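You operate a simulated robot arm through the tools that you are given. There is no shell and no other tool. Be economical: measure what you need, move in short steps, check, and stop when the job is done.

Carry out the task below with a simulated two-armed robot. There is one attempt and no reset: what you move stays moved.

Task
Take the lid off the steel pot and lay it down on the top of the small white table. Take the jug with the orange ring on the top of the long white table and put it away on the glassware counter top. Put the teal cup block in the drip tray on the top of the cable table. Put the yellow tile on the top of the cable table away on the top of the sampling bench. Take the rubber ring from the top of the cable table and put it in the black bin on the stock rack. Put the folded cloth on the top of the cable table away on the counter top before the flow meter. Put the parts box labelled "seals" from the top of the high wooden table on the counter top before the flow meter and the parts box marked "caps" on the shelf under the pipe rig. Pull the left nozzles cupboard door open. Do these in any order. Set down upright: jug with the orange ring, parts box.

It is judged by the outcome, as a careful person would: the job done as asked, and still so three seconds after it is handed in. It fails if anything else is knocked over, pushed out of place, dropped, spilled or broken. A push-on lid holds only when it is set on centred and level and pressed home; a screw cap is set on level and turned clockwise until tight. Flat cloth is picked up by pressing the open fingertips on it (5 to 10 N) and closing them slowly along it; thin cloth reads only 2 to 8 mm in the jaws.

Robot
Two 7-joint arms with two-finger parallel grippers on one trunk, on a base that drives. Base frame: it is fixed to the floor where the robot stands at the start and does not move with it; the origin is under the middle of the robot, x ahead of it, y to its left, z up; the surface under the hand at the start is at about z = 780. Readings come in mm, rad, newtons and seconds.
The left shoulder is at the start at [218, 171, 1027], the right one opposite. Places, roughly: black bin on the stock rack [-4000, -250, 750]; counter top before the flow meter (95x23 cm) [-5880, -2020, 900]; drip tray (20x26x5 cm) [-3700, -100, 800]; folded cloth (12x7x3 cm) [-4400, 100, 800]; glassware counter top [1000, -2400, 900]; jug with the orange ring [-2500, 0, 750]; left nozzles cupboard door [-6600, -800, 500]; parts box [-5000, 1750, 1000]; rubber ring (5x6x2 cm) [-4300, -200, 800]; shelf under the pipe rig [-2700, -2100, 400]; steel pot (7x7x5 cm) [500, 0, 800]; teal cup block [-3500, 0, 750]; top of the sampling bench [-1700, 5800, 900]; yellow tile [-4000, 0, 750]. Payload 4.4 kg a hand.
The TCP of each hand is the grasp point between the finger pads, 23 mm short of the fingertips. In the tool frame z runs along the fingers and y along their closing line. The gripper opens to 94 mm. The fingers are 38 mm wide and 10 mm thick; the gripper's body (54 by 96 mm) begins 39 mm behind the TCP.
Orientation is told as [roll, pitch, yaw] about the base's x, y, z axes, in that order, counted from this pose: with the fingers straight down and closing along the base's y, the tool's x points along the base's -x, its y along +y and its z along -z.

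Tools
- The arms move only by the tool nudge_tool. It takes "left_increments", "right_increments" or both (then of equal length, played together; a hand with none holds still); each is a list of rows, each a list of 7 numbers: the finger opening in mm, from 0 to 94, then the shift along the base's x, y, z in units of 300 mm (1.0 is 300 mm), then the turn, a rotation vector about the base's x, y, z in units of 90 degrees (1.0 is 90 degrees). In form: [[hand, dx, dy, dz, ax, ay, az], ...]. A call has 1 to 10 rows; each row is the pose to reach, as a shift and turn from the pose commanded when the call began. A call with a number of a shift or a turn outside -1 to 1 is refused whole. A row lasts 0.2 s, in which the tool goes at most 50 mm and 0.15 rad; a call with a longer step from one row to the next is refused whole, and so is a gripper value outside its range. Where a pose cannot be reached the arm comes as near as it can. A force on the tool above 40 N (or 10 N above the force at the start of the call, whichever is more), or a blocked arm, ends the call early, and 0.2 s more pass. The fingers move at their own pace (about 72 mm/s each) and stop on an object; they squeeze with about 43 N. The grip force told is the motor's: it shows also when the fingers shut on nothing. Time passes only in rows, and 0.2 s behind the last, so rows that repeat a pose let the fingers close. The reply holds the time, the measured pose of the TCP, the force on the tool along the base axes, the opening and the grip force, in the units named above and with some noise, with the torque about the TCP (base axes, N m) and any sound that the robot's microphone picked up.
- Cameras (640 x 400 px; columns grow to the right, rows downward): "scene" is now at [363.3, -5.5, 1150.1]; the picture's right is [-0.08, -1.00, 0.00], its down [-0.57, 0.05, -0.82] and it looks along [0.82, -0.07, -0.57] (base axes); focal length 214 px, centre (320, 200). "left" rides on the left gripper at [86, -16, -74] in its tool frame; the picture's right is [0.18, 0.98, 0.00], its down [-0.58, 0.11, -0.81] and it looks along [-0.79, 0.15, 0.59] (tool axes); focal length 243 px, centre (320, 200). "right" rides on the right gripper at [86, 16, -74] in its tool frame; the picture's right is [-0.18, 0.98, 0.00], its down [-0.58, -0.11, -0.81] and it looks along [-0.79, -0.15, 0.59] (tool axes); focal length 243 px, centre (320, 200). There is no depth. A picture from a camera that has moved, and an enlarged one, comes with that camera's place and axes in the base frame and with its lens.
- get_image(camera): a new picture of that camera. No time passes.
- move_column(by): slides the trunk up (or, below 0, down) by that many mm; the arms and the scene camera ride with it, the base frame stays. It gives what a move gives, with no picture.
- base_move(legs): drives the robot by 1 to 6 legs, each [ahead, left, turn to the left] in mm, mm and rad, along the robot's own axes; the way and the turn of a leg run together, so that a leg with both is an arc; at most 1500 mm and 3.142 rad a leg. The arms and the cameras ride along, it lands a little off, and it stops where it bumps. It gives what a move gives.
- turn_head(pan, tilt): turns the head with the scene camera to pan (to the left, within 1.396 rad either way) and tilt (down, from -0.506 to 1.204), counted from straight ahead of the robot. It gives what a move gives.
- enlarge(camera, box): a new picture of the part [left, top, right, bottom] of that camera's present view, enlarged. No time passes.
- job_done(): hands the job in; it is judged then, once.

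Work in short steps. Places have to be worked out from the pictures, the camera data and where the tool is seen: move nearer, look again, correct. Check each grasp and each placing, and mend what went wrong. You have 483 turns and 230 pictures in all, those below and enlarged ones among them. Open the grippers and draw the arms clear of the work before you hand the job in, unless the task says otherwise; then end with one line.

The tools are called as a command line: name --argument value ..., lists and objects as JSON in quotes. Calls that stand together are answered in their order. nudge_tool: Moves the arms, as the interface text tells. Its arguments: {"type":"object","properties":{"left_increments":{"type":"array","items":{"type":"array","items":{"type":"number"}}},"right_increments":{"type":"array","items":{"type":"array","items":{"type":"number"}}}},"required":[]} The other tools are called the same way: move_column (by) slides the trunk up or down; base_move (legs) drives the base; turn_head (pan, tilt) turns the head that bears the scene camera; get_image (camera) takes a picture; enlarge (camera, box) takes an enlarged picture of a part of a camera's view; job_done () hands the job in.

At the start:

```text
time: 0.0
left_eef_pos: [596.6, 222.8, 1022.6]
left_orientation: [0.001, 0.001, -0.001]
left_force: [-0.4, 0.4, -0.1]
left_moment: [0.02, 0.03, 0.0]
left_finger_gap: 94.1
left_finger_force: 0.0
right_eef_pos: [491.0, -198.6, 1111.2]
right_orientation: [0.0, -0.001, -0.001]
right_force: [-1.0, 0.4, -0.4]
right_moment: [0.01, 0.0, 0.01]
right_finger_gap: 93.8
right_finger_force: 0.1
trunk travel left (down, up): [-50.0, 338.0]
robot x, y, heading: [-2.7, -1.1, -0.006]
head pan, tilt: [-0.082, 0.609]
```

scene: 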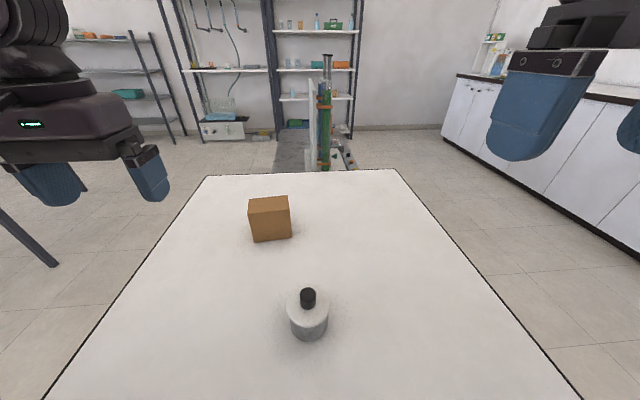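
right: 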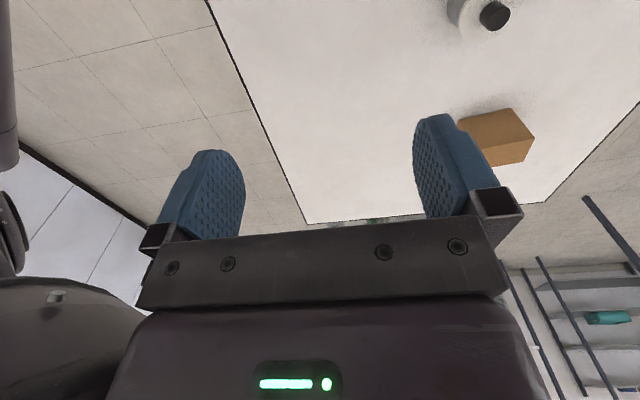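
left: 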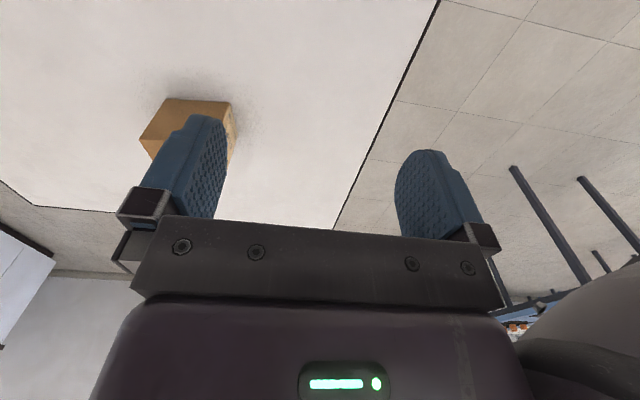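

The pot stands near [547, -3] with a black knob on its lid. I look closer first.

enlarge --camera "scene" --box '[230, 180, 390, 360]'

turn_head --pan 0 --tilt 0.8

```text
2.22 times, centred on (310, 270) of scene
camera zoom: at [363.3, -5.5, 1150.1], right [-0.08, -1.0, 0.0], down [-0.57, 0.05, -0.82], along [0.82, -0.07, -0.57], focal length 477 px, centre (342, 44)
```

zoom: 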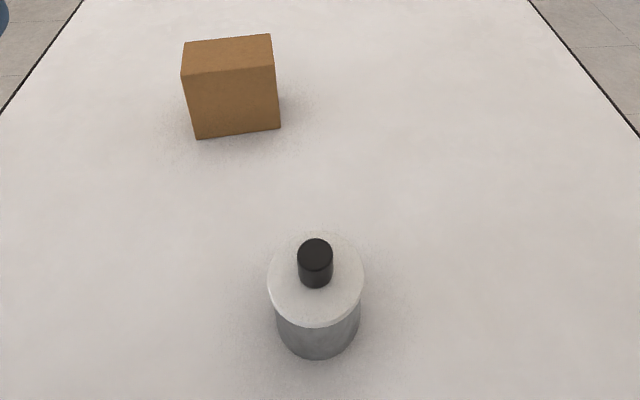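

```text
time: 0.7
left_eef_pos: [596.3, 222.0, 1022.9]
left_orientation: [-0.001, 0.0, 0.0]
left_force: [-0.3, 0.7, -0.1]
left_moment: [-0.01, 0.01, -0.01]
left_finger_gap: 94.1
left_finger_force: 0.1
right_eef_pos: [490.0, -199.5, 1111.6]
right_orientation: [0.001, 0.0, 0.0]
right_force: [0.2, -0.4, -0.1]
right_moment: [0.01, 0.02, 0.0]
right_finger_gap: 94.1
right_finger_force: 0.0
trunk travel left (down, up): [-50.0, 338.0]
robot x, y, heading: [1.3, -1.6, -0.003]
head pan, tilt: [0.0, 0.799]
```

I judge the knob at about [538, -3], z 838–870. I shift the base back and to the right so the left hand reaches it well.

base_move --legs '[[-120, -150, 0]]'

get_image --camera "scene"

get_image --camera "left"

```text
time: 2.7
left_eef_pos: [476.2, 71.0, 1022.8]
left_orientation: [0.0, 0.001, -0.002]
left_force: [-0.4, 0.2, -0.8]
left_moment: [0.02, 0.0, -0.02]
left_finger_gap: 94.1
left_finger_force: 0.2
right_eef_pos: [370.1, -350.8, 1111.8]
right_orientation: [0.002, 0.001, -0.003]
right_force: [-0.3, 0.2, 0.2]
right_moment: [0.04, 0.01, -0.01]
right_finger_gap: 94.0
right_finger_force: 0.1
trunk travel left (down, up): [-50.0, 338.0]
robot x, y, heading: [-117.9, -148.2, 0.001]
head pan, tilt: [0.0, 0.799]
```

```text
225 pictures are left
camera scene: at [236.3, -149.3, 1134.0], right [0.0, -1.0, 0.0], down [-0.72, 0.0, -0.7], along [0.7, 0.0, -0.72], focal length 214 px, centre (320, 200)
```

scene: 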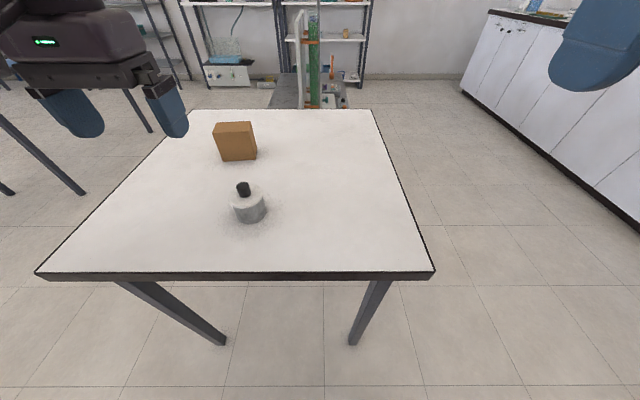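

```text
224 pictures are left
camera left: at [391.2, 55.6, 1096.5], right [-0.18, 0.98, 0.0], down [0.58, 0.11, 0.81], along [0.79, 0.15, -0.59], focal length 243 px, centre (320, 200)
```

left: 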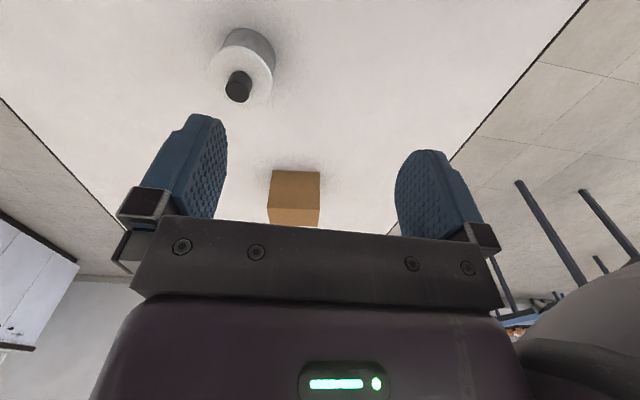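

I bring the left hand above the knob, ~[536, -2], at z 930 with the fingers open, then look.

nudge_tool --left_increments '[[94, 0.05, -0.061, -0.077, 0, 0, 0], [94, 0.1, -0.122, -0.153, 0, 0, 0], [94, 0.15, -0.182, -0.23, 0, 0, 0], [94, 0.2, -0.243, -0.307, 0, 0, 0], [94, 0.2, -0.243, -0.307, 0, 0, 0]]'

get_image --camera "left"

enlarge --camera "scene" --box '[160, 90, 320, 250]'

```text
time: 3.9
left_eef_pos: [535.6, -1.0, 930.5]
left_orientation: [-0.001, 0.0, -0.003]
left_force: [0.1, -0.2, 0.6]
left_moment: [-0.01, -0.01, -0.02]
left_finger_gap: 94.2
left_finger_force: 0.0
right_eef_pos: [370.3, -351.6, 1112.0]
right_orientation: [-0.001, 0.001, -0.003]
right_force: [0.0, -1.0, 0.5]
right_moment: [-0.04, -0.03, -0.02]
right_finger_gap: 93.8
right_finger_force: 0.1
trunk travel left (down, up): [-50.0, 338.0]
robot x, y, heading: [-120.1, -148.3, -0.005]
head pan, tilt: [0.0, 0.799]
```

```text
223 pictures are left
camera left: at [450.0, -16.8, 1004.2], right [-0.18, 0.98, 0.0], down [0.58, 0.11, 0.81], along [0.79, 0.15, -0.59], focal length 243 px, centre (320, 200)
```

left: 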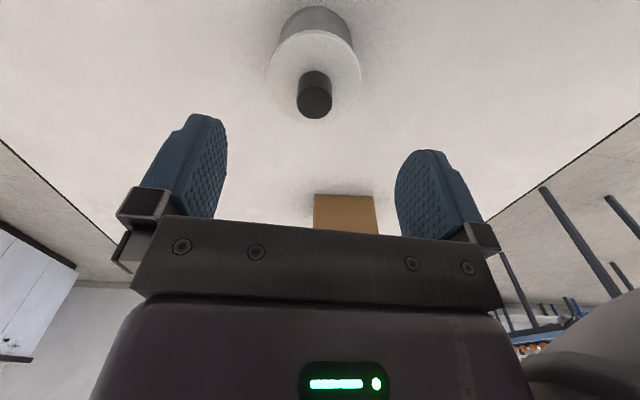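

```text
2.50 times, centred on (240, 170) of scene
camera zoom: at [236.0, -148.9, 1134.3], right [0.0, -1.0, 0.0], down [-0.72, 0.0, -0.7], along [0.7, 0.0, -0.72], focal length 536 px, centre (520, 275)
```

zoom: 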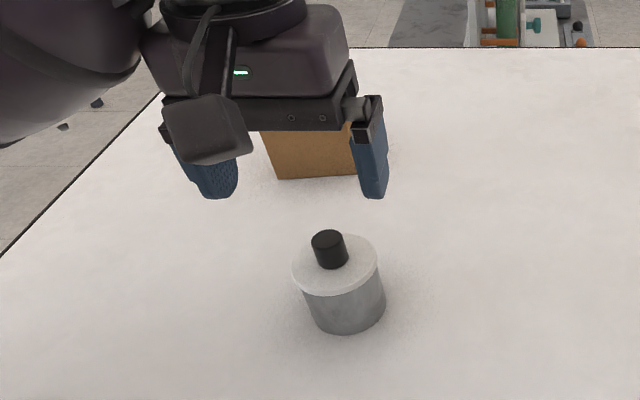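

Knob refined to [533, -5]. Descend to z 864 and close.

nudge_tool --left_increments '[[94, -0.008, -0.013, -0.11, 0, 0, 0], [94, -0.008, -0.013, -0.22, 0, 0, 0], [94, -0.008, -0.013, -0.22, 0, 0, 0], [0, -0.008, -0.013, -0.22, 0, 0, 0], [0, -0.008, -0.013, -0.22, 0, 0, 0], [0, -0.008, -0.013, -0.22, 0, 0, 0], [0, -0.008, -0.013, -0.22, 0, 0, 0]]'

get_image --camera "left"

```text
time: 5.5
left_eef_pos: [535.4, -4.2, 864.8]
left_orientation: [-0.001, -0.002, -0.002]
left_force: [0.3, -1.0, -0.9]
left_moment: [-0.01, -0.03, 0.01]
left_finger_gap: 21.6
left_finger_force: 42.9
right_eef_pos: [370.7, -351.0, 1110.7]
right_orientation: [0.0, 0.0, -0.003]
right_force: [0.0, 0.8, 0.2]
right_moment: [0.0, 0.01, 0.01]
right_finger_gap: 93.9
right_finger_force: 0.1
trunk travel left (down, up): [-50.0, 338.0]
robot x, y, heading: [-118.2, -148.9, -0.0]
head pan, tilt: [0.0, 0.799]
heard: snap
```

```text
221 pictures are left
camera left: at [449.2, -20.3, 938.7], right [-0.18, 0.98, 0.0], down [0.58, 0.11, 0.81], along [0.79, 0.15, -0.59], focal length 243 px, centre (320, 200)
```

left: 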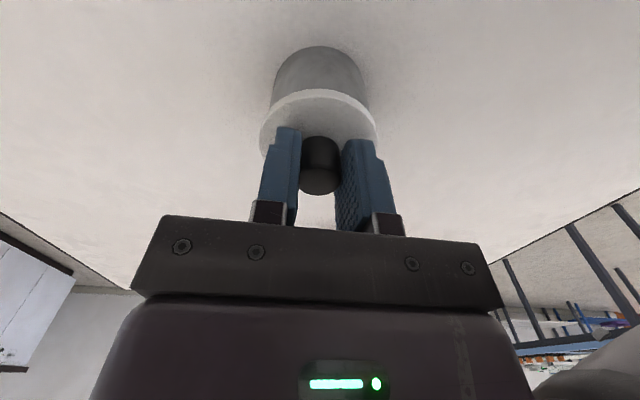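

Gripped 21.6 mm. Lift slowly and watch whether the pot stays.

nudge_tool --left_increments '[[0, 0, 0, 0.01, 0, 0, 0], [0, 0, 0, 0.03, 0, 0, 0], [0, 0, 0, 0.06, 0, 0, 0], [0, 0, 0, 0.1, 0, 0, 0]]'

enlarge --camera "scene" --box '[160, 90, 320, 250]'

```text
time: 6.5
left_eef_pos: [535.5, -5.5, 893.6]
left_orientation: [0.001, 0.001, -0.004]
left_force: [0.1, -0.6, 0.1]
left_moment: [0.02, 0.03, 0.0]
left_finger_gap: 0.0
left_finger_force: 42.2
right_eef_pos: [371.4, -351.3, 1111.8]
right_orientation: [-0.001, 0.001, -0.003]
right_force: [0.0, -0.7, 0.0]
right_moment: [0.03, 0.01, -0.01]
right_finger_gap: 93.9
right_finger_force: 0.1
trunk travel left (down, up): [-50.0, 338.0]
robot x, y, heading: [-118.2, -150.4, -0.005]
head pan, tilt: [0.0, 0.799]
```

```text
2.50 times, centred on (240, 170) of scene
camera zoom: at [236.3, -149.0, 1134.1], right [0.0, -1.0, 0.0], down [-0.72, 0.0, -0.7], along [0.7, 0.0, -0.72], focal length 536 px, centre (520, 275)
```

zoom: 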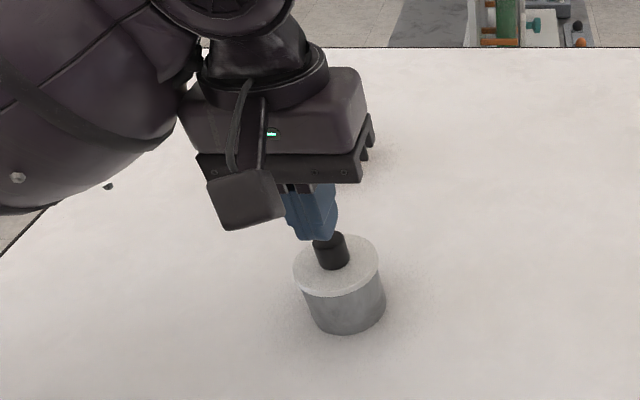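

The fingers slipped off the knob; the pot stayed. I open and grip deeper.

nudge_tool --left_increments '[[60, 0, 0, 0, 0, 0, 0], [60, 0, 0, 0, 0, 0, 0], [60, -0.008, 0, -0.06, 0, 0, 0], [60, -0.008, 0, -0.1, 0, 0, 0], [60, -0.008, 0, -0.12, 0, 0, 0], [60, -0.008, 0, -0.13, 0, 0, 0], [60, -0.008, 0, -0.14, 0, 0, 0]]'

enlarge --camera "scene" --box '[200, 130, 300, 230]'

```text
time: 8.2
left_eef_pos: [532.4, -5.3, 859.8]
left_orientation: [-0.005, -0.017, -0.002]
left_force: [-6.0, 1.7, 27.8]
left_moment: [0.34, 0.06, 0.03]
left_finger_gap: 60.3
left_finger_force: 0.7
right_eef_pos: [368.0, -350.3, 1113.0]
right_orientation: [0.001, -0.002, -0.003]
right_force: [0.0, -1.0, -1.0]
right_moment: [0.03, 0.0, -0.04]
right_finger_gap: 94.1
right_finger_force: 0.1
trunk travel left (down, up): [-50.0, 338.0]
robot x, y, heading: [-122.5, -150.3, -0.002]
head pan, tilt: [0.0, 0.799]
heard: snap
stopped in row 7 (left hand): the force on the tool passed its limit at 42 N (the readings are from after the stop); the commanded pose is now the measured one
```

```text
4.00 times, centred on (250, 180) of scene
camera zoom: at [234.0, -148.9, 1134.9], right [0.0, -1.0, 0.0], down [-0.72, 0.0, -0.7], along [0.7, 0.0, -0.72], focal length 858 px, centre (600, 280)
```

zoom: 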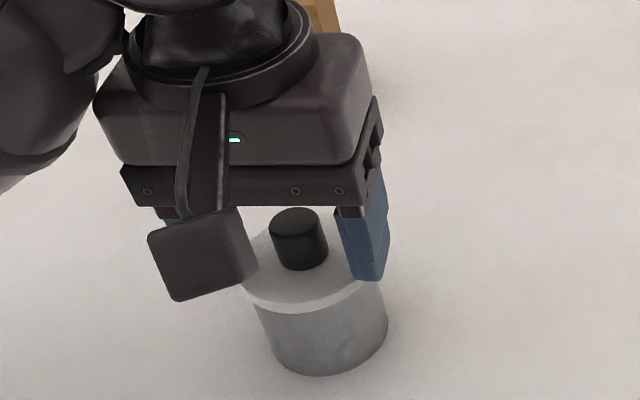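

Lid surface touched at TCP ~857. I raise 2 mm, centre, grip deep and pull slightly to read the force.

nudge_tool --left_increments '[[60, 0.006, 0, 0.008, 0, 0.01, 0], [60, 0.006, 0, 0.008, 0, 0.01, 0], [0, 0.006, 0, 0.008, 0, 0.01, 0], [0, 0.006, 0, 0.008, 0, 0.01, 0], [0, 0.006, 0, 0.008, 0, 0.01, 0], [0, 0.006, 0, 0.01, 0, 0.01, 0], [0, 0.006, 0, 0.014, 0, 0.01, 0]]'

```text
time: 9.8
left_eef_pos: [535.1, -5.5, 860.4]
left_orientation: [-0.004, 0.006, -0.002]
left_force: [9.4, -4.3, 22.2]
left_moment: [-0.04, -1.07, -0.03]
left_finger_gap: 21.6
left_finger_force: 42.9
right_eef_pos: [370.1, -351.3, 1112.3]
right_orientation: [-0.001, 0.0, -0.002]
right_force: [-0.6, -0.9, 0.1]
right_moment: [0.02, -0.01, 0.0]
right_finger_gap: 94.0
right_finger_force: 0.0
trunk travel left (down, up): [-50.0, 338.0]
robot x, y, heading: [-121.1, -147.6, -0.005]
head pan, tilt: [0.0, 0.799]
```

Still some upward contact force; I raise in small steps.

nudge_tool --left_increments '[[0, 0, 0, 0.01, 0, 0, 0], [0, 0, 0, 0.02, 0, 0, 0], [0, 0, 0, 0.03, 0, 0, 0]]'

enlarge --camera "scene" --box '[200, 130, 300, 230]'

```text
time: 10.6
left_eef_pos: [534.5, -4.2, 867.0]
left_orientation: [0.0, 0.011, -0.002]
left_force: [0.6, 0.6, -0.3]
left_moment: [0.02, 0.0, 0.04]
left_finger_gap: 21.8
left_finger_force: 43.4
right_eef_pos: [370.5, -351.0, 1111.7]
right_orientation: [-0.001, -0.001, -0.004]
right_force: [0.1, 0.0, 0.3]
right_moment: [0.04, -0.02, 0.01]
right_finger_gap: 94.0
right_finger_force: 0.0
trunk travel left (down, up): [-50.0, 338.0]
robot x, y, heading: [-120.9, -152.2, -0.004]
head pan, tilt: [0.0, 0.799]
heard: snap
```

```text
4.00 times, centred on (250, 180) of scene
camera zoom: at [236.4, -148.8, 1133.8], right [0.0, -1.0, 0.0], down [-0.72, 0.0, -0.7], along [0.7, 0.0, -0.72], focal length 858 px, centre (600, 280)
```

zoom: 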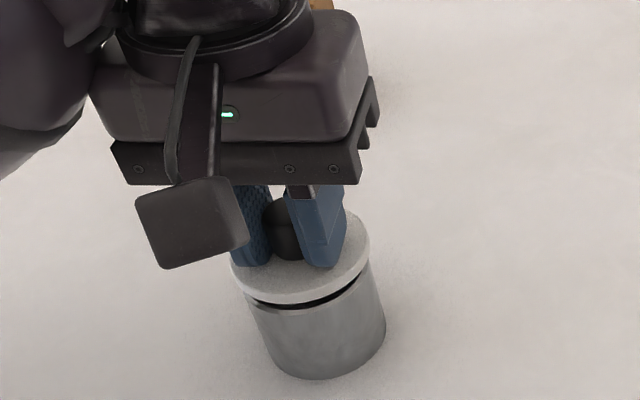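

The lid has come off. I lift it and carry it to about [535, 130].

nudge_tool --left_increments '[[0, 0, 0, 0.07, 0, 0, 0], [0, 0, 0, 0.15, 0, 0, 0], [0, 0, 0.12, 0.15, 0, 0, 0], [0, 0, 0.24, 0.15, 0, 0, 0], [0, 0, 0.36, 0.15, 0, 0, 0], [0, 0, 0.45, 0.15, 0, 0, 0], [0, 0, 0.45, 0.05, 0, 0, 0], [0, 0, 0.45, -0.05, 0, 0, 0], [0, 0, 0.45, -0.1, 0, 0, 0]]'

get_image --camera "scene"

```text
time: 12.6
left_eef_pos: [536.0, 130.6, 838.8]
left_orientation: [-0.003, 0.008, 0.0]
left_force: [0.5, 0.3, -0.8]
left_moment: [-0.01, 0.02, 0.01]
left_finger_gap: 21.7
left_finger_force: 42.6
right_eef_pos: [371.2, -349.7, 1111.5]
right_orientation: [0.002, 0.001, -0.005]
right_force: [0.0, 0.7, -1.5]
right_moment: [0.04, 0.0, 0.01]
right_finger_gap: 94.2
right_finger_force: 0.2
trunk travel left (down, up): [-50.0, 338.0]
robot x, y, heading: [-118.8, -147.4, 0.004]
head pan, tilt: [0.0, 0.799]
```

```text
217 pictures are left
camera scene: at [236.7, -148.8, 1133.9], right [0.0, -1.0, 0.0], down [-0.72, 0.0, -0.7], along [0.7, 0.0, -0.72], focal length 214 px, centre (320, 200)
```

scene: 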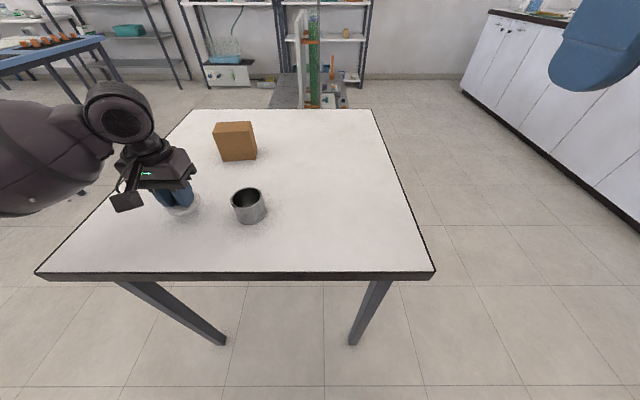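

Lid is held level, pot is open. Lower in small steps until contact.

nudge_tool --left_increments '[[0, 0, 0, -0.02, 0, 0, 0], [0, 0, 0, -0.04, 0, 0, 0], [0, 0, 0, -0.055, 0, 0, 0], [0, 0, 0, -0.07, 0, 0, 0], [0, 0, 0, -0.08, 0, 0, 0], [0, 0, 0, -0.09, 0, 0, 0], [0, 0, 0, -0.1, 0, 0, 0]]'

```text
time: 14.2
left_eef_pos: [536.0, 131.2, 811.3]
left_orientation: [-0.002, 0.004, 0.001]
left_force: [-0.5, 0.1, 5.3]
left_moment: [0.06, -0.05, 0.03]
left_finger_gap: 21.7
left_finger_force: 42.9
right_eef_pos: [369.2, -350.5, 1111.4]
right_orientation: [0.001, -0.002, -0.003]
right_force: [0.0, 0.4, -0.2]
right_moment: [0.0, 0.03, 0.02]
right_finger_gap: 93.7
right_finger_force: 0.1
trunk travel left (down, up): [-50.0, 338.0]
robot x, y, heading: [-119.1, -150.2, -0.001]
head pan, tilt: [0.0, 0.799]
```

Contact (5 N). Open and rise.

nudge_tool --left_increments '[[40, 0, 0, 0, 0, 0, 0], [60, 0, 0, 0, 0, 0, 0], [60, 0, 0, 0.05, 0, 0, 0], [60, 0, 0, 0.2, 0, 0, 0], [94, 0, 0, 0.35, 0, 0, 0], [94, 0, 0, 0.5, 0, 0, 0], [94, 0, 0, 0.65, 0, 0, 0], [94, 0, 0, 0.8, 0, 0, 0]]'

get_image --camera "scene"

```text
time: 16.0
left_eef_pos: [533.8, 128.4, 1050.5]
left_orientation: [-0.002, 0.008, -0.002]
left_force: [-0.6, -0.1, 0.8]
left_moment: [-0.04, 0.0, 0.01]
left_finger_gap: 94.0
left_finger_force: 0.1
right_eef_pos: [370.1, -349.7, 1110.5]
right_orientation: [0.001, -0.001, -0.004]
right_force: [-0.4, -0.1, -1.3]
right_moment: [-0.01, 0.0, -0.01]
right_finger_gap: 94.3
right_finger_force: 0.0
trunk travel left (down, up): [-50.0, 338.0]
robot x, y, heading: [-120.2, -150.1, -0.002]
head pan, tilt: [0.0, 0.799]
```

```text
216 pictures are left
camera scene: at [235.5, -149.2, 1134.5], right [0.0, -1.0, 0.0], down [-0.72, 0.0, -0.7], along [0.7, 0.0, -0.72], focal length 214 px, centre (320, 200)
```

scene: 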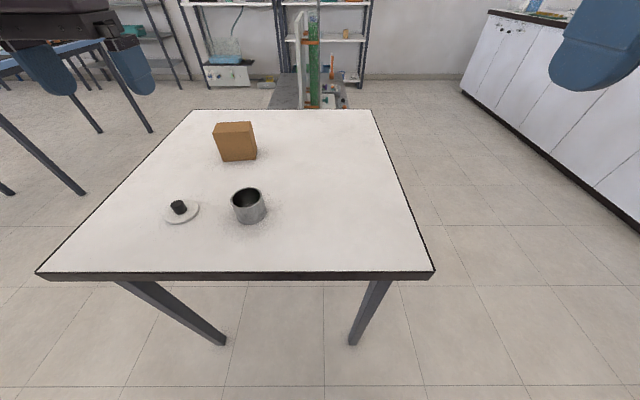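

Lid done. I back away and turn left a quarter to look at the room.

base_move --legs '[[-300, 0, 0], [0, 0, 1.57]]'

turn_head --pan 0.9 --tilt 0.35

get_image --camera "scene"

```text
time: 21.9
left_eef_pos: [-686.6, 511.5, 1048.3]
left_orientation: [-0.001, 0.007, 1.553]
left_force: [0.7, -0.2, -0.3]
left_moment: [-0.01, 0.01, 0.02]
left_finger_gap: 94.2
left_finger_force: 0.0
right_eef_pos: [-209.3, 337.4, 1111.8]
right_orientation: [0.002, -0.002, 1.553]
right_force: [1.0, -0.3, -0.3]
right_moment: [0.01, 0.0, 0.0]
right_finger_gap: 93.9
right_finger_force: 0.0
trunk travel left (down, up): [-50.0, 338.0]
robot x, y, heading: [-420.9, -149.3, 1.556]
head pan, tilt: [0.0, 0.799]
```

```text
time: 23.1
left_eef_pos: [-685.7, 513.0, 1050.2]
left_orientation: [-0.001, 0.007, 1.553]
left_force: [0.7, 0.9, -0.3]
left_moment: [-0.01, 0.02, 0.0]
left_finger_gap: 94.1
left_finger_force: 0.1
right_eef_pos: [-208.2, 338.1, 1111.8]
right_orientation: [0.002, -0.001, 1.551]
right_force: [0.7, -0.2, 0.3]
right_moment: [0.0, -0.01, -0.03]
right_finger_gap: 94.0
right_finger_force: 0.1
trunk travel left (down, up): [-50.0, 338.0]
robot x, y, heading: [-420.6, -150.5, 1.545]
head pan, tilt: [0.901, 0.351]
```

```text
215 pictures are left
camera scene: at [-483.2, 186.9, 1173.8], right [0.64, 0.77, 0.0], down [0.26, -0.22, -0.94], along [-0.72, 0.6, -0.34], focal length 214 px, centre (320, 200)
```

scene: 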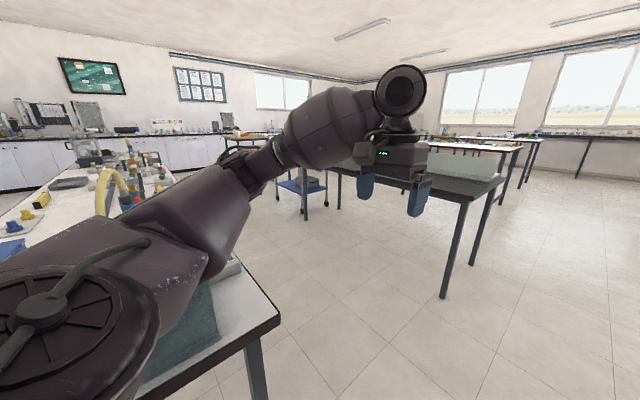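

The long table begins around x = -800. I move away from it (to x ≈ -150) and turn to face it.

base_move --legs '[[0, -280, 0], [0, 0, 1.58]]'

turn_head --pan 0 --tilt 0.4

get_image --camera "scene"

```text
time: 30.0
left_eef_pos: [-793.6, -437.2, 1049.5]
left_orientation: [-0.001, 0.009, -3.136]
left_force: [0.1, -0.4, -0.5]
left_moment: [0.0, 0.01, -0.04]
left_finger_gap: 93.9
left_finger_force: 0.0
right_eef_pos: [-630.6, 43.5, 1110.7]
right_orientation: [0.0, -0.001, -3.138]
right_force: [-0.3, -1.0, 0.9]
right_moment: [0.04, 0.02, 0.0]
right_finger_gap: 94.1
right_finger_force: 0.0
trunk travel left (down, up): [-50.0, 338.0]
robot x, y, heading: [-138.4, -154.0, -3.142]
head pan, tilt: [0.901, 0.351]
```

```text
time: 31.2
left_eef_pos: [-793.2, -437.9, 1048.8]
left_orientation: [-0.002, 0.009, -3.137]
left_force: [-0.5, -0.4, 0.2]
left_moment: [0.0, 0.0, 0.01]
left_finger_gap: 94.3
left_finger_force: 0.0
right_eef_pos: [-630.5, 44.2, 1111.1]
right_orientation: [0.001, 0.001, -3.137]
right_force: [1.2, -0.2, 0.6]
right_moment: [-0.01, 0.0, 0.0]
right_finger_gap: 93.9
right_finger_force: 0.1
trunk travel left (down, up): [-50.0, 338.0]
robot x, y, heading: [-140.2, -154.7, -3.14]
head pan, tilt: [0.0, 0.4]
```

```text
214 pictures are left
camera scene: at [-505.5, -153.6, 1169.1], right [-0.01, 1.0, 0.0], down [0.39, 0.0, -0.92], along [-0.92, 0.0, -0.39], focal length 214 px, centre (320, 200)
```

scene: 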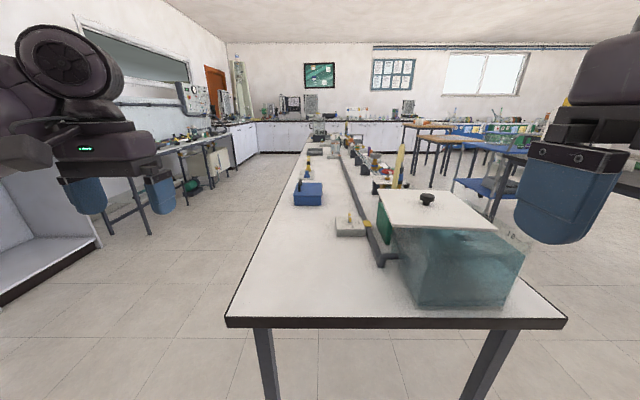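

I zoom in on the long table.

enlarge --camera "scene" --box '[270, 100, 430, 200]'

```text
4.00 times, centred on (350, 150) of scene
camera zoom: at [-505.5, -153.6, 1169.1], right [-0.01, 1.0, 0.0], down [0.39, 0.0, -0.92], along [-0.92, 0.0, -0.39], focal length 858 px, centre (200, 400)
```

zoom: 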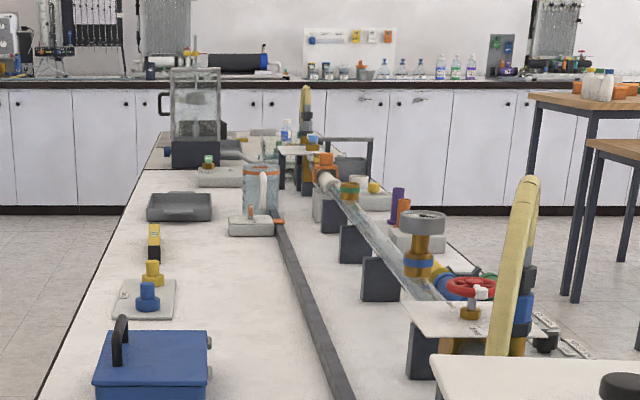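

The jug seems to be near [-2650, 0]. I drive along the free aisle at y ≈ -1050 to x ≈ -2500 and turn to face the table.

base_move --legs '[[0, 900, 0], [1200, 0, 0], [1160, 0, 0], [0, 0, -1.57]]'

get_image --camera "scene"

```text
time: 54.5
left_eef_pos: [-2772.5, -428.5, 1049.1]
left_orientation: [-0.002, 0.01, 1.58]
left_force: [0.6, 0.9, 0.2]
left_moment: [0.05, 0.0, -0.01]
left_finger_gap: 93.7
left_finger_force: 0.0
right_eef_pos: [-2290.1, -589.7, 1112.1]
right_orientation: [0.0, 0.0, 1.576]
right_force: [-0.5, 0.2, 1.1]
right_moment: [-0.01, 0.01, 0.05]
right_finger_gap: 94.0
right_finger_force: 0.1
trunk travel left (down, up): [-50.0, 338.0]
robot x, y, heading: [-2485.7, -1082.0, 1.578]
head pan, tilt: [0.0, 0.4]
```

```text
212 pictures are left
camera scene: at [-2488.4, -712.7, 1169.1], right [1.0, 0.01, 0.0], down [0.0, -0.39, -0.92], along [-0.01, 0.92, -0.39], focal length 214 px, centre (320, 200)
```

scene: 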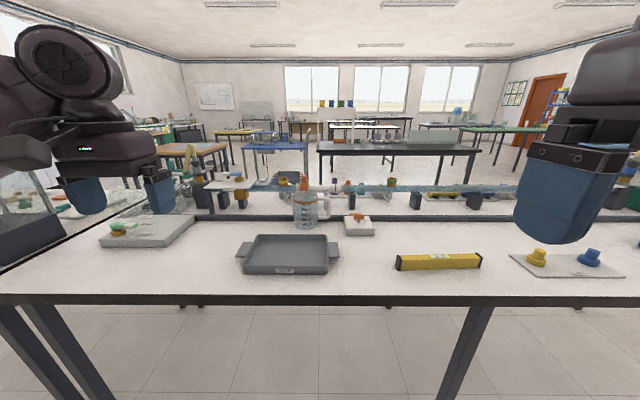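

enlarge --camera "scene" --box '[220, 150, 400, 280]'

enlarge --camera "scene" --box '[80, 150, 240, 270]'

```text
3.08 times, centred on (310, 215) of scene
camera zoom: at [-2488.4, -712.7, 1169.1], right [1.0, 0.01, 0.0], down [0.0, -0.39, -0.92], along [-0.01, 0.92, -0.39], focal length 660 px, centre (351, 154)
```

zoom: 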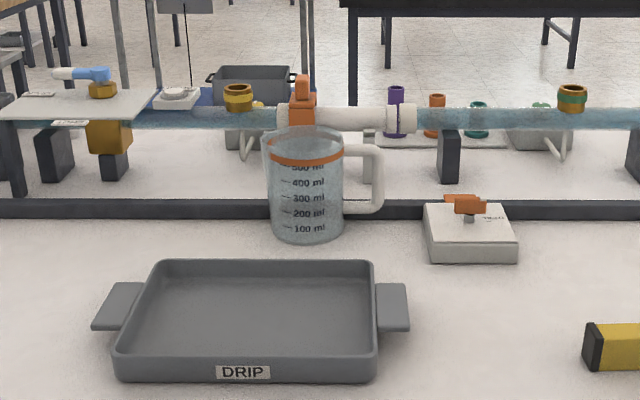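

```text
3.33 times, centred on (160, 210) of scene
camera zoom: at [-2488.4, -712.7, 1169.1], right [1.0, 0.01, 0.0], down [0.0, -0.39, -0.92], along [-0.01, 0.92, -0.39], focal length 715 px, centre (853, 167)
```

zoom: 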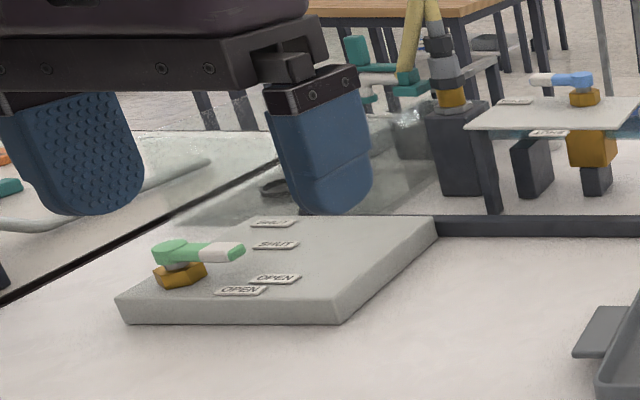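

The jug stands at about [-2550, -8], handle toward +x, rim at z ≈ 885. I draw the left arm in and up, and move nearer.

nudge_tool --left_increments '[[94, 0, -0.12, 0.05, 0, 0, 0], [94, 0, -0.25, 0.1, 0, 0, 0], [94, 0, -0.38, 0.15, 0, 0, 0], [94, 0, -0.5, 0.2, 0, 0, 0], [94, 0, -0.5, 0.2, 0, 0, 0]]'

base_move --legs '[[320, 110, 0]]'

turn_head --pan 0 --tilt 0.75

get_image --camera "scene"

get_image --camera "right"

```text
time: 55.7
left_eef_pos: [-2771.9, -576.7, 1109.1]
left_orientation: [-0.002, 0.009, 1.58]
left_force: [-0.7, -0.1, 0.9]
left_moment: [0.02, -0.02, 0.01]
left_finger_gap: 93.9
left_finger_force: 0.0
right_eef_pos: [-2290.8, -588.6, 1111.3]
right_orientation: [-0.001, 0.001, 1.577]
right_force: [0.1, 0.1, -0.1]
right_moment: [0.01, 0.01, -0.02]
right_finger_gap: 93.8
right_finger_force: 0.0
trunk travel left (down, up): [-50.0, 338.0]
robot x, y, heading: [-2487.1, -1083.2, 1.578]
head pan, tilt: [0.0, 0.4]
```

```text
time: 57.9
left_eef_pos: [-2884.1, -257.9, 1110.0]
left_orientation: [-0.001, 0.009, 1.579]
left_force: [0.9, 0.1, 1.4]
left_moment: [0.0, 0.02, 0.03]
left_finger_gap: 93.8
left_finger_force: 0.1
right_eef_pos: [-2403.1, -270.7, 1111.4]
right_orientation: [-0.001, 0.001, 1.577]
right_force: [-1.0, 0.8, -0.4]
right_moment: [-0.03, -0.01, 0.02]
right_finger_gap: 94.1
right_finger_force: 0.1
trunk travel left (down, up): [-50.0, 338.0]
robot x, y, heading: [-2599.9, -762.7, 1.579]
head pan, tilt: [0.0, 0.4]
```

```text
time: 58.7
left_eef_pos: [-2884.7, -258.6, 1111.3]
left_orientation: [-0.001, 0.01, 1.579]
left_force: [0.6, 0.1, 0.7]
left_moment: [-0.01, 0.0, 0.06]
left_finger_gap: 94.2
left_finger_force: 0.0
right_eef_pos: [-2403.2, -270.6, 1110.9]
right_orientation: [-0.001, 0.0, 1.577]
right_force: [-0.5, -0.5, 0.9]
right_moment: [0.01, 0.02, -0.03]
right_finger_gap: 94.1
right_finger_force: 0.1
trunk travel left (down, up): [-50.0, 338.0]
robot x, y, heading: [-2599.4, -761.9, 1.576]
head pan, tilt: [0.0, 0.75]
```

```text
209 pictures are left
camera scene: at [-2600.7, -403.5, 1138.1], right [1.0, 0.01, 0.0], down [0.0, -0.68, -0.73], along [0.0, 0.73, -0.68], focal length 214 px, centre (320, 200)
```

scene: 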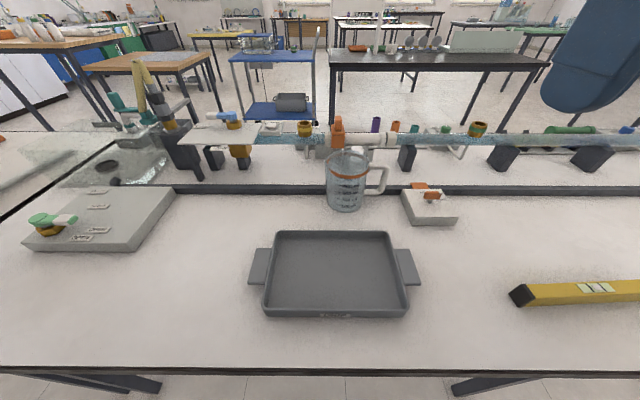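

```text
208 pictures are left
camera right: at [-2420.0, -357.5, 1186.3], right [-0.98, 0.18, 0.0], down [0.11, 0.58, 0.81], along [0.14, 0.79, -0.59], focal length 243 px, centre (320, 200)
```

right: 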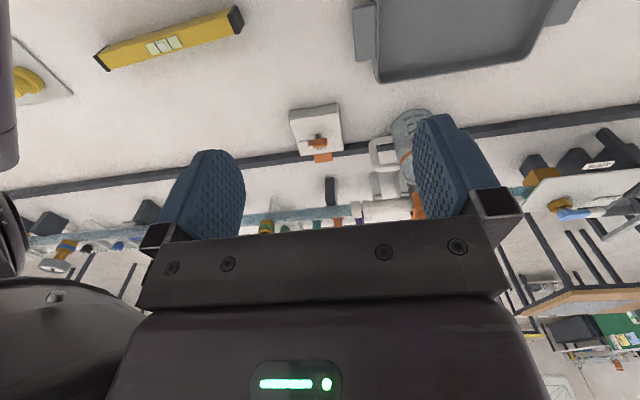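

enlarge --camera "scene" --box '[280, 100, 480, 230]'

```text
3.08 times, centred on (380, 165) of scene
camera zoom: at [-2600.7, -403.5, 1138.1], right [1.0, 0.01, 0.0], down [0.0, -0.68, -0.73], along [0.0, 0.73, -0.68], focal length 660 px, centre (135, 308)
```

zoom: 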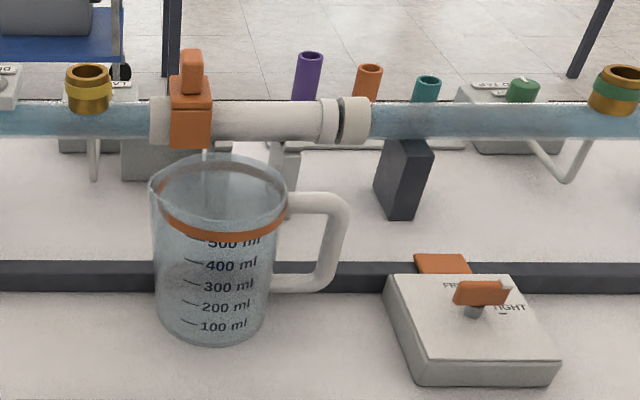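

Handle outer bar is near [-2458, -18, 860]. I bring the right hand above it while turning it a quarter so the fingers close along y.

nudge_tool --right_increments '[[94, -0.018, 0.084, -0.03, 0, 0, 0.095], [94, -0.037, 0.168, -0.06, 0, 0, 0.19], [94, -0.055, 0.252, -0.09, 0, 0, 0.285], [94, -0.073, 0.336, -0.12, 0, 0, 0.38], [94, -0.092, 0.42, -0.15, 0, 0, 0.475], [94, -0.11, 0.504, -0.18, 0, 0, 0.57], [94, -0.128, 0.588, -0.21, 0, 0, 0.665], [94, -0.146, 0.672, -0.24, 0, 0, 0.76], [94, -0.165, 0.756, -0.27, 0, 0, 0.855], [94, -0.183, 0.84, -0.3, 0, 0, 0.95]]'

get_image --camera "right"

enlarge --camera "scene" --box '[280, 80, 480, 230]'

```text
time: 60.9
left_eef_pos: [-2884.3, -258.4, 1109.3]
left_orientation: [-0.002, 0.007, 1.581]
left_force: [-0.2, -0.9, 0.2]
left_moment: [-0.04, 0.01, 0.02]
left_finger_gap: 93.8
left_finger_force: 0.0
right_eef_pos: [-2523.7, -148.6, 1021.4]
right_orientation: [-0.001, 0.0, 3.056]
right_force: [-0.7, -0.5, 0.0]
right_moment: [-0.01, -0.04, 0.0]
right_finger_gap: 94.1
right_finger_force: 0.1
right hand out of reach, approached as far as the arm can: row 8, 9, 10
trunk travel left (down, up): [-50.0, 338.0]
robot x, y, heading: [-2598.9, -763.7, 1.577]
head pan, tilt: [0.0, 0.75]
```

```text
206 pictures are left
camera right: at [-2440.3, -172.2, 1097.5], right [-0.27, -0.96, 0.0], down [-0.57, 0.16, 0.81], along [-0.78, 0.22, -0.59], focal length 243 px, centre (320, 200)
```

right: 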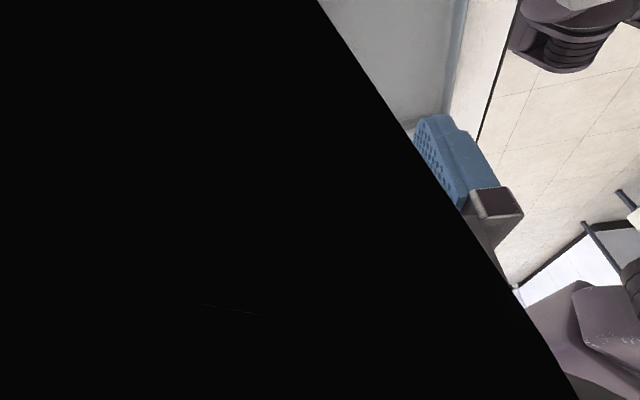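

```text
2.67 times, centred on (380, 155) of scene
camera zoom: at [-2601.1, -403.5, 1138.0], right [1.0, 0.01, 0.0], down [0.0, -0.68, -0.73], along [0.0, 0.73, -0.68], focal length 572 px, centre (160, 320)
```

zoom: 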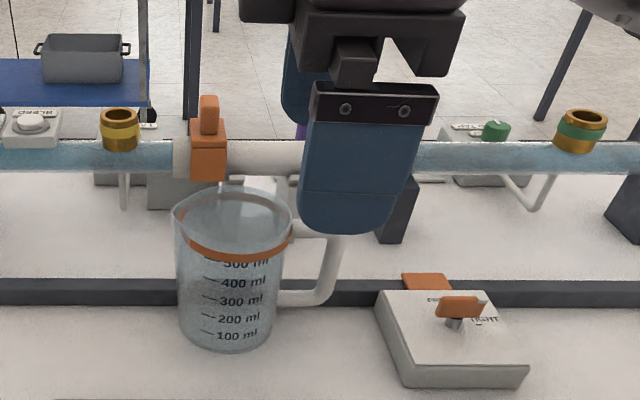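

That wrist turn limits reach. I turn the other way: first rotate back while withdrawing.

nudge_tool --right_increments '[[94, 0.02, -0.04, 0.02, 0, 0, -0.09], [94, 0.04, -0.08, 0.04, 0, 0, -0.18], [94, 0.06, -0.12, 0.06, 0, 0, -0.27], [94, 0.08, -0.16, 0.08, 0, 0, -0.36], [94, 0.1, -0.2, 0.1, 0, 0, -0.45], [94, 0.1, -0.2, 0.1, 0, 0, -0.54], [94, 0.1, -0.2, 0.1, 0, 0, -0.63], [94, 0.1, -0.2, 0.1, 0, 0, -0.72], [94, 0.1, -0.2, 0.1, 0, 0, -0.81], [94, 0.1, -0.2, 0.1, 0, 0, -0.9]]'

nudge_tool --right_increments '[[94, 0, 0, 0, 0, 0, -0.09], [94, 0, 0, 0, 0, 0, -0.18], [94, 0, 0, 0, 0, 0, -0.27], [94, 0, 0, 0, 0, 0, -0.36], [94, 0, 0, 0, 0, 0, -0.45], [94, 0, 0, 0, 0, 0, -0.54], [94, 0, 0, 0, 0, 0, -0.63], [94, 0, 0, 0, 0, 0, -0.72], [94, 0, 0, 0, 0, 0, -0.81], [94, 0, 0, 0, 0, 0, -0.9]]'

```text
time: 63.1
left_eef_pos: [-2884.4, -258.2, 1109.8]
left_orientation: [0.0, 0.01, 1.578]
left_force: [-0.2, -0.3, 0.5]
left_moment: [-0.03, 0.04, -0.01]
left_finger_gap: 94.1
left_finger_force: 0.1
right_eef_pos: [-2492.5, -208.3, 1053.1]
right_orientation: [0.0, 0.001, 1.654]
right_force: [-1.0, -1.1, -0.1]
right_moment: [-0.02, 0.01, 0.01]
right_finger_gap: 94.1
right_finger_force: 0.1
trunk travel left (down, up): [-50.0, 338.0]
robot x, y, heading: [-2597.9, -766.3, 1.578]
head pan, tilt: [0.0, 0.75]
```

```text
time: 65.3
left_eef_pos: [-2884.2, -258.6, 1110.2]
left_orientation: [-0.001, 0.009, 1.579]
left_force: [-0.1, -0.5, 0.1]
left_moment: [-0.04, -0.03, -0.04]
left_finger_gap: 94.1
left_finger_force: 0.0
right_eef_pos: [-2492.4, -208.0, 1053.2]
right_orientation: [-0.002, 0.0, 0.238]
right_force: [0.1, -0.9, -0.1]
right_moment: [-0.02, -0.01, -0.03]
right_finger_gap: 94.2
right_finger_force: 0.1
trunk travel left (down, up): [-50.0, 338.0]
robot x, y, heading: [-2600.3, -760.5, 1.578]
head pan, tilt: [0.0, 0.75]
```

Yaw is now 0.24; move above the handle and finish the turn.

nudge_tool --right_increments '[[94, 0.023, 0.127, -0.035, 0, 0, -0.03], [94, 0.046, 0.253, -0.07, 0, 0, -0.06], [94, 0.069, 0.38, -0.106, 0, 0, -0.09], [94, 0.092, 0.506, -0.141, 0, 0, -0.12], [94, 0.115, 0.633, -0.177, 0, 0, -0.15], [94, 0.115, 0.633, -0.177, 0, 0, -0.15]]'

get_image --camera "right"

enlarge --camera "scene" --box '[280, 80, 480, 230]'

```text
time: 66.7
left_eef_pos: [-2885.3, -259.0, 1110.0]
left_orientation: [-0.002, 0.006, 1.579]
left_force: [0.3, 0.7, -0.7]
left_moment: [0.02, -0.03, 0.03]
left_finger_gap: 94.0
left_finger_force: 0.1
right_eef_pos: [-2457.1, -18.8, 999.7]
right_orientation: [-0.001, -0.001, 0.006]
right_force: [1.6, -0.4, -0.8]
right_moment: [0.0, -0.03, -0.02]
right_finger_gap: 93.9
right_finger_force: 0.1
trunk travel left (down, up): [-50.0, 338.0]
robot x, y, heading: [-2598.9, -761.1, 1.577]
head pan, tilt: [0.0, 0.75]
```

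```text
204 pictures are left
camera right: at [-2545.5, -3.6, 1074.5], right [0.18, 0.98, 0.0], down [0.58, -0.11, 0.81], along [0.79, -0.14, -0.59], focal length 243 px, centre (320, 200)
```

right: 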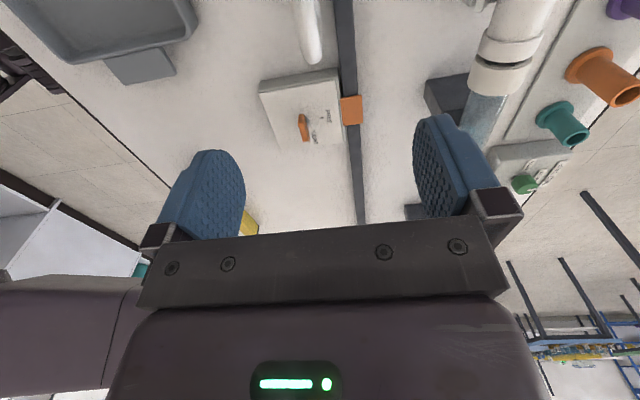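

```text
2.67 times, centred on (380, 155) of scene
camera zoom: at [-2600.7, -403.9, 1138.2], right [1.0, 0.01, 0.0], down [0.0, -0.68, -0.73], along [0.0, 0.73, -0.68], focal length 572 px, centre (160, 320)
```

zoom: 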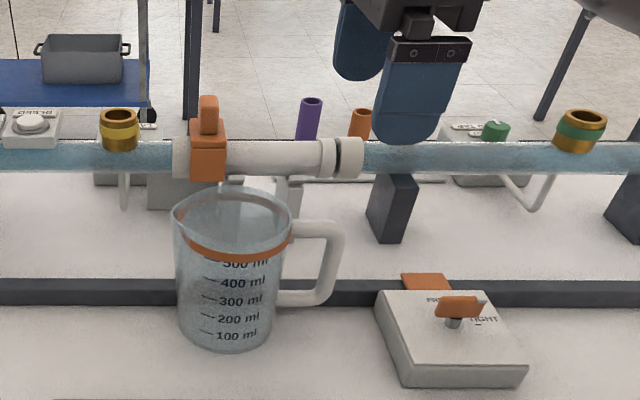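

Handle bar refined to [-2464, -22]. Descend to z 860 with opening 60, in steps.

nudge_tool --right_increments '[[60, -0.023, -0.01, -0.1, 0, 0, 0], [60, -0.023, -0.01, -0.2, 0, 0, 0], [60, -0.023, -0.01, -0.3, 0, 0, 0], [60, -0.023, -0.01, -0.38, 0, 0, 0], [60, -0.023, -0.01, -0.43, 0, 0, 0], [60, -0.023, -0.01, -0.465, 0, 0, 0], [60, -0.023, -0.01, -0.465, 0, 0, 0]]'

enlarge --camera "scene" --box '[280, 80, 480, 230]'

get_image --camera "right"

```text
time: 68.3
left_eef_pos: [-2884.4, -259.0, 1109.7]
left_orientation: [-0.002, 0.007, 1.577]
left_force: [0.4, 0.1, 0.3]
left_moment: [0.0, -0.03, -0.02]
left_finger_gap: 94.1
left_finger_force: 0.0
right_eef_pos: [-2465.2, -22.6, 860.1]
right_orientation: [0.001, -0.002, 0.006]
right_force: [0.1, 0.4, -0.1]
right_moment: [-0.03, -0.01, 0.01]
right_finger_gap: 60.0
right_finger_force: 0.0
trunk travel left (down, up): [-50.0, 338.0]
robot x, y, heading: [-2599.4, -763.8, 1.579]
head pan, tilt: [0.0, 0.75]
```

```text
2.67 times, centred on (380, 155) of scene
camera zoom: at [-2600.7, -403.6, 1138.1], right [1.0, 0.01, 0.0], down [0.0, -0.68, -0.73], along [0.0, 0.73, -0.68], focal length 572 px, centre (160, 320)
```

zoom: 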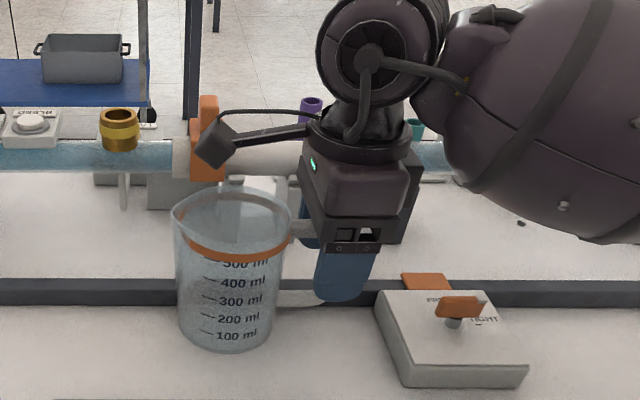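

```text
201 pictures are left
camera right: at [-2552.9, -6.4, 935.4], right [0.18, 0.98, 0.0], down [0.58, -0.11, 0.81], along [0.79, -0.14, -0.59], focal length 243 px, centre (320, 200)
```

right: 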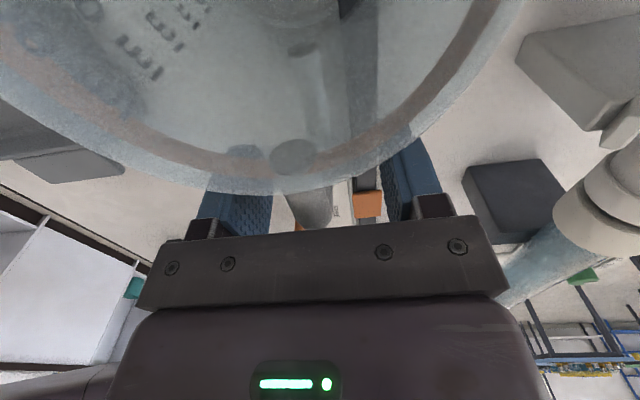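

The handle lies between the fingers. Close and lift a little.

nudge_tool --right_increments '[[0, 0, 0, 0, 0, 0, 0], [0, 0, 0, 0, 0, 0, 0], [0, 0, 0, 0, 0, 0, 0], [0, 0, 0, 0.03, 0, 0, 0], [0, 0, 0, 0.08, 0, 0, 0], [0, 0, 0, 0.15, 0, 0, 0], [0, 0, 0, 0.25, 0, 0, 0]]'

get_image --camera "scene"

```text
time: 69.9
left_eef_pos: [-2884.8, -259.1, 1110.6]
left_orientation: [0.0, 0.007, 1.579]
left_force: [0.6, 0.0, 0.2]
left_moment: [0.0, -0.03, 0.02]
left_finger_gap: 94.2
left_finger_force: 0.0
right_eef_pos: [-2464.8, -21.1, 936.5]
right_orientation: [0.002, 0.0, 0.005]
right_force: [-0.2, -1.1, -0.1]
right_moment: [0.01, -0.09, -0.03]
right_finger_gap: 14.2
right_finger_force: 43.0
trunk travel left (down, up): [-50.0, 338.0]
robot x, y, heading: [-2599.1, -762.7, 1.58]
head pan, tilt: [0.0, 0.75]
```

```text
200 pictures are left
camera scene: at [-2600.9, -404.1, 1138.3], right [1.0, 0.01, 0.0], down [0.0, -0.68, -0.73], along [0.0, 0.73, -0.68], focal length 214 px, centre (320, 200)
```

scene: 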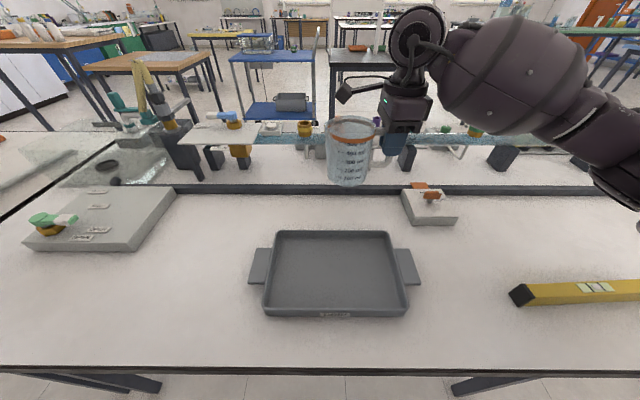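

Held upright. I raise it and draw it back toward the robot.

nudge_tool --right_increments '[[0, 0, 0, 0.13, 0, 0, 0], [0, 0, 0, 0.26, 0, 0, 0], [0, 0, -0.1, 0.38, 0, 0, 0], [0, 0, -0.22, 0.45, 0, 0, 0], [0, 0, -0.36, 0.45, 0, 0, 0], [0, 0, -0.5, 0.45, 0, 0, 0], [0, 0, -0.64, 0.45, 0, 0, 0], [0, 0, -0.75, 0.45, 0, 0, 0], [0, 0, -0.75, 0.45, 0, 0, 0]]'

base_move --legs '[[-350, 0, 0], [0, 0, -1.57], [1500, 0, 0], [1500, 0, 0]]'

get_image --camera "scene"

```text
time: 71.9
left_eef_pos: [-2885.0, -257.9, 1109.2]
left_orientation: [-0.003, 0.008, 1.58]
left_force: [0.7, -0.4, -0.1]
left_moment: [-0.03, -0.02, 0.02]
left_finger_gap: 93.8
left_finger_force: 0.1
right_eef_pos: [-2465.0, -246.5, 1070.6]
right_orientation: [0.002, 0.001, 0.005]
right_force: [1.1, 0.2, -1.5]
right_moment: [0.01, -0.06, -0.01]
right_finger_gap: 14.8
right_finger_force: 42.9
trunk travel left (down, up): [-50.0, 338.0]
robot x, y, heading: [-2594.9, -761.4, 1.575]
head pan, tilt: [0.0, 0.75]
```

```text
time: 92.2
left_eef_pos: [927.8, -800.6, 1109.4]
left_orientation: [-0.003, 0.009, 0.006]
left_force: [-0.3, 0.5, -0.2]
left_moment: [0.01, -0.01, -0.02]
left_finger_gap: 93.8
left_finger_force: 0.0
right_eef_pos: [939.5, -1221.2, 1070.3]
right_orientation: [-0.001, -0.001, -1.567]
right_force: [-0.2, 0.1, -1.6]
right_moment: [-0.06, 0.03, 0.0]
right_finger_gap: 14.4
right_finger_force: 42.8
trunk travel left (down, up): [-50.0, 338.0]
robot x, y, heading: [423.9, -1083.7, 0.008]
head pan, tilt: [0.0, 0.75]
```

```text
199 pictures are left
camera scene: at [781.3, -1081.5, 1137.9], right [0.0, -1.0, 0.0], down [-0.68, 0.0, -0.73], along [0.73, 0.0, -0.68], focal length 214 px, centre (320, 200)
```

scene: 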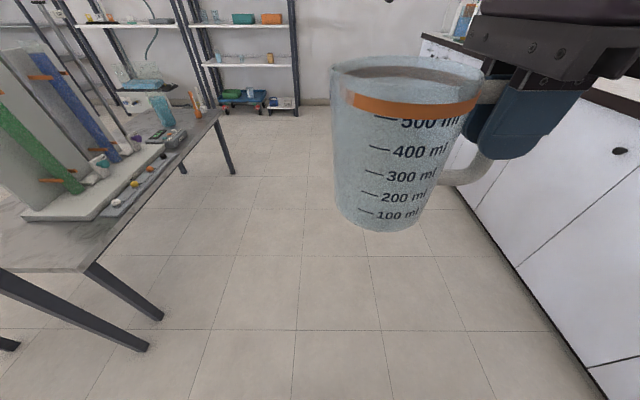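

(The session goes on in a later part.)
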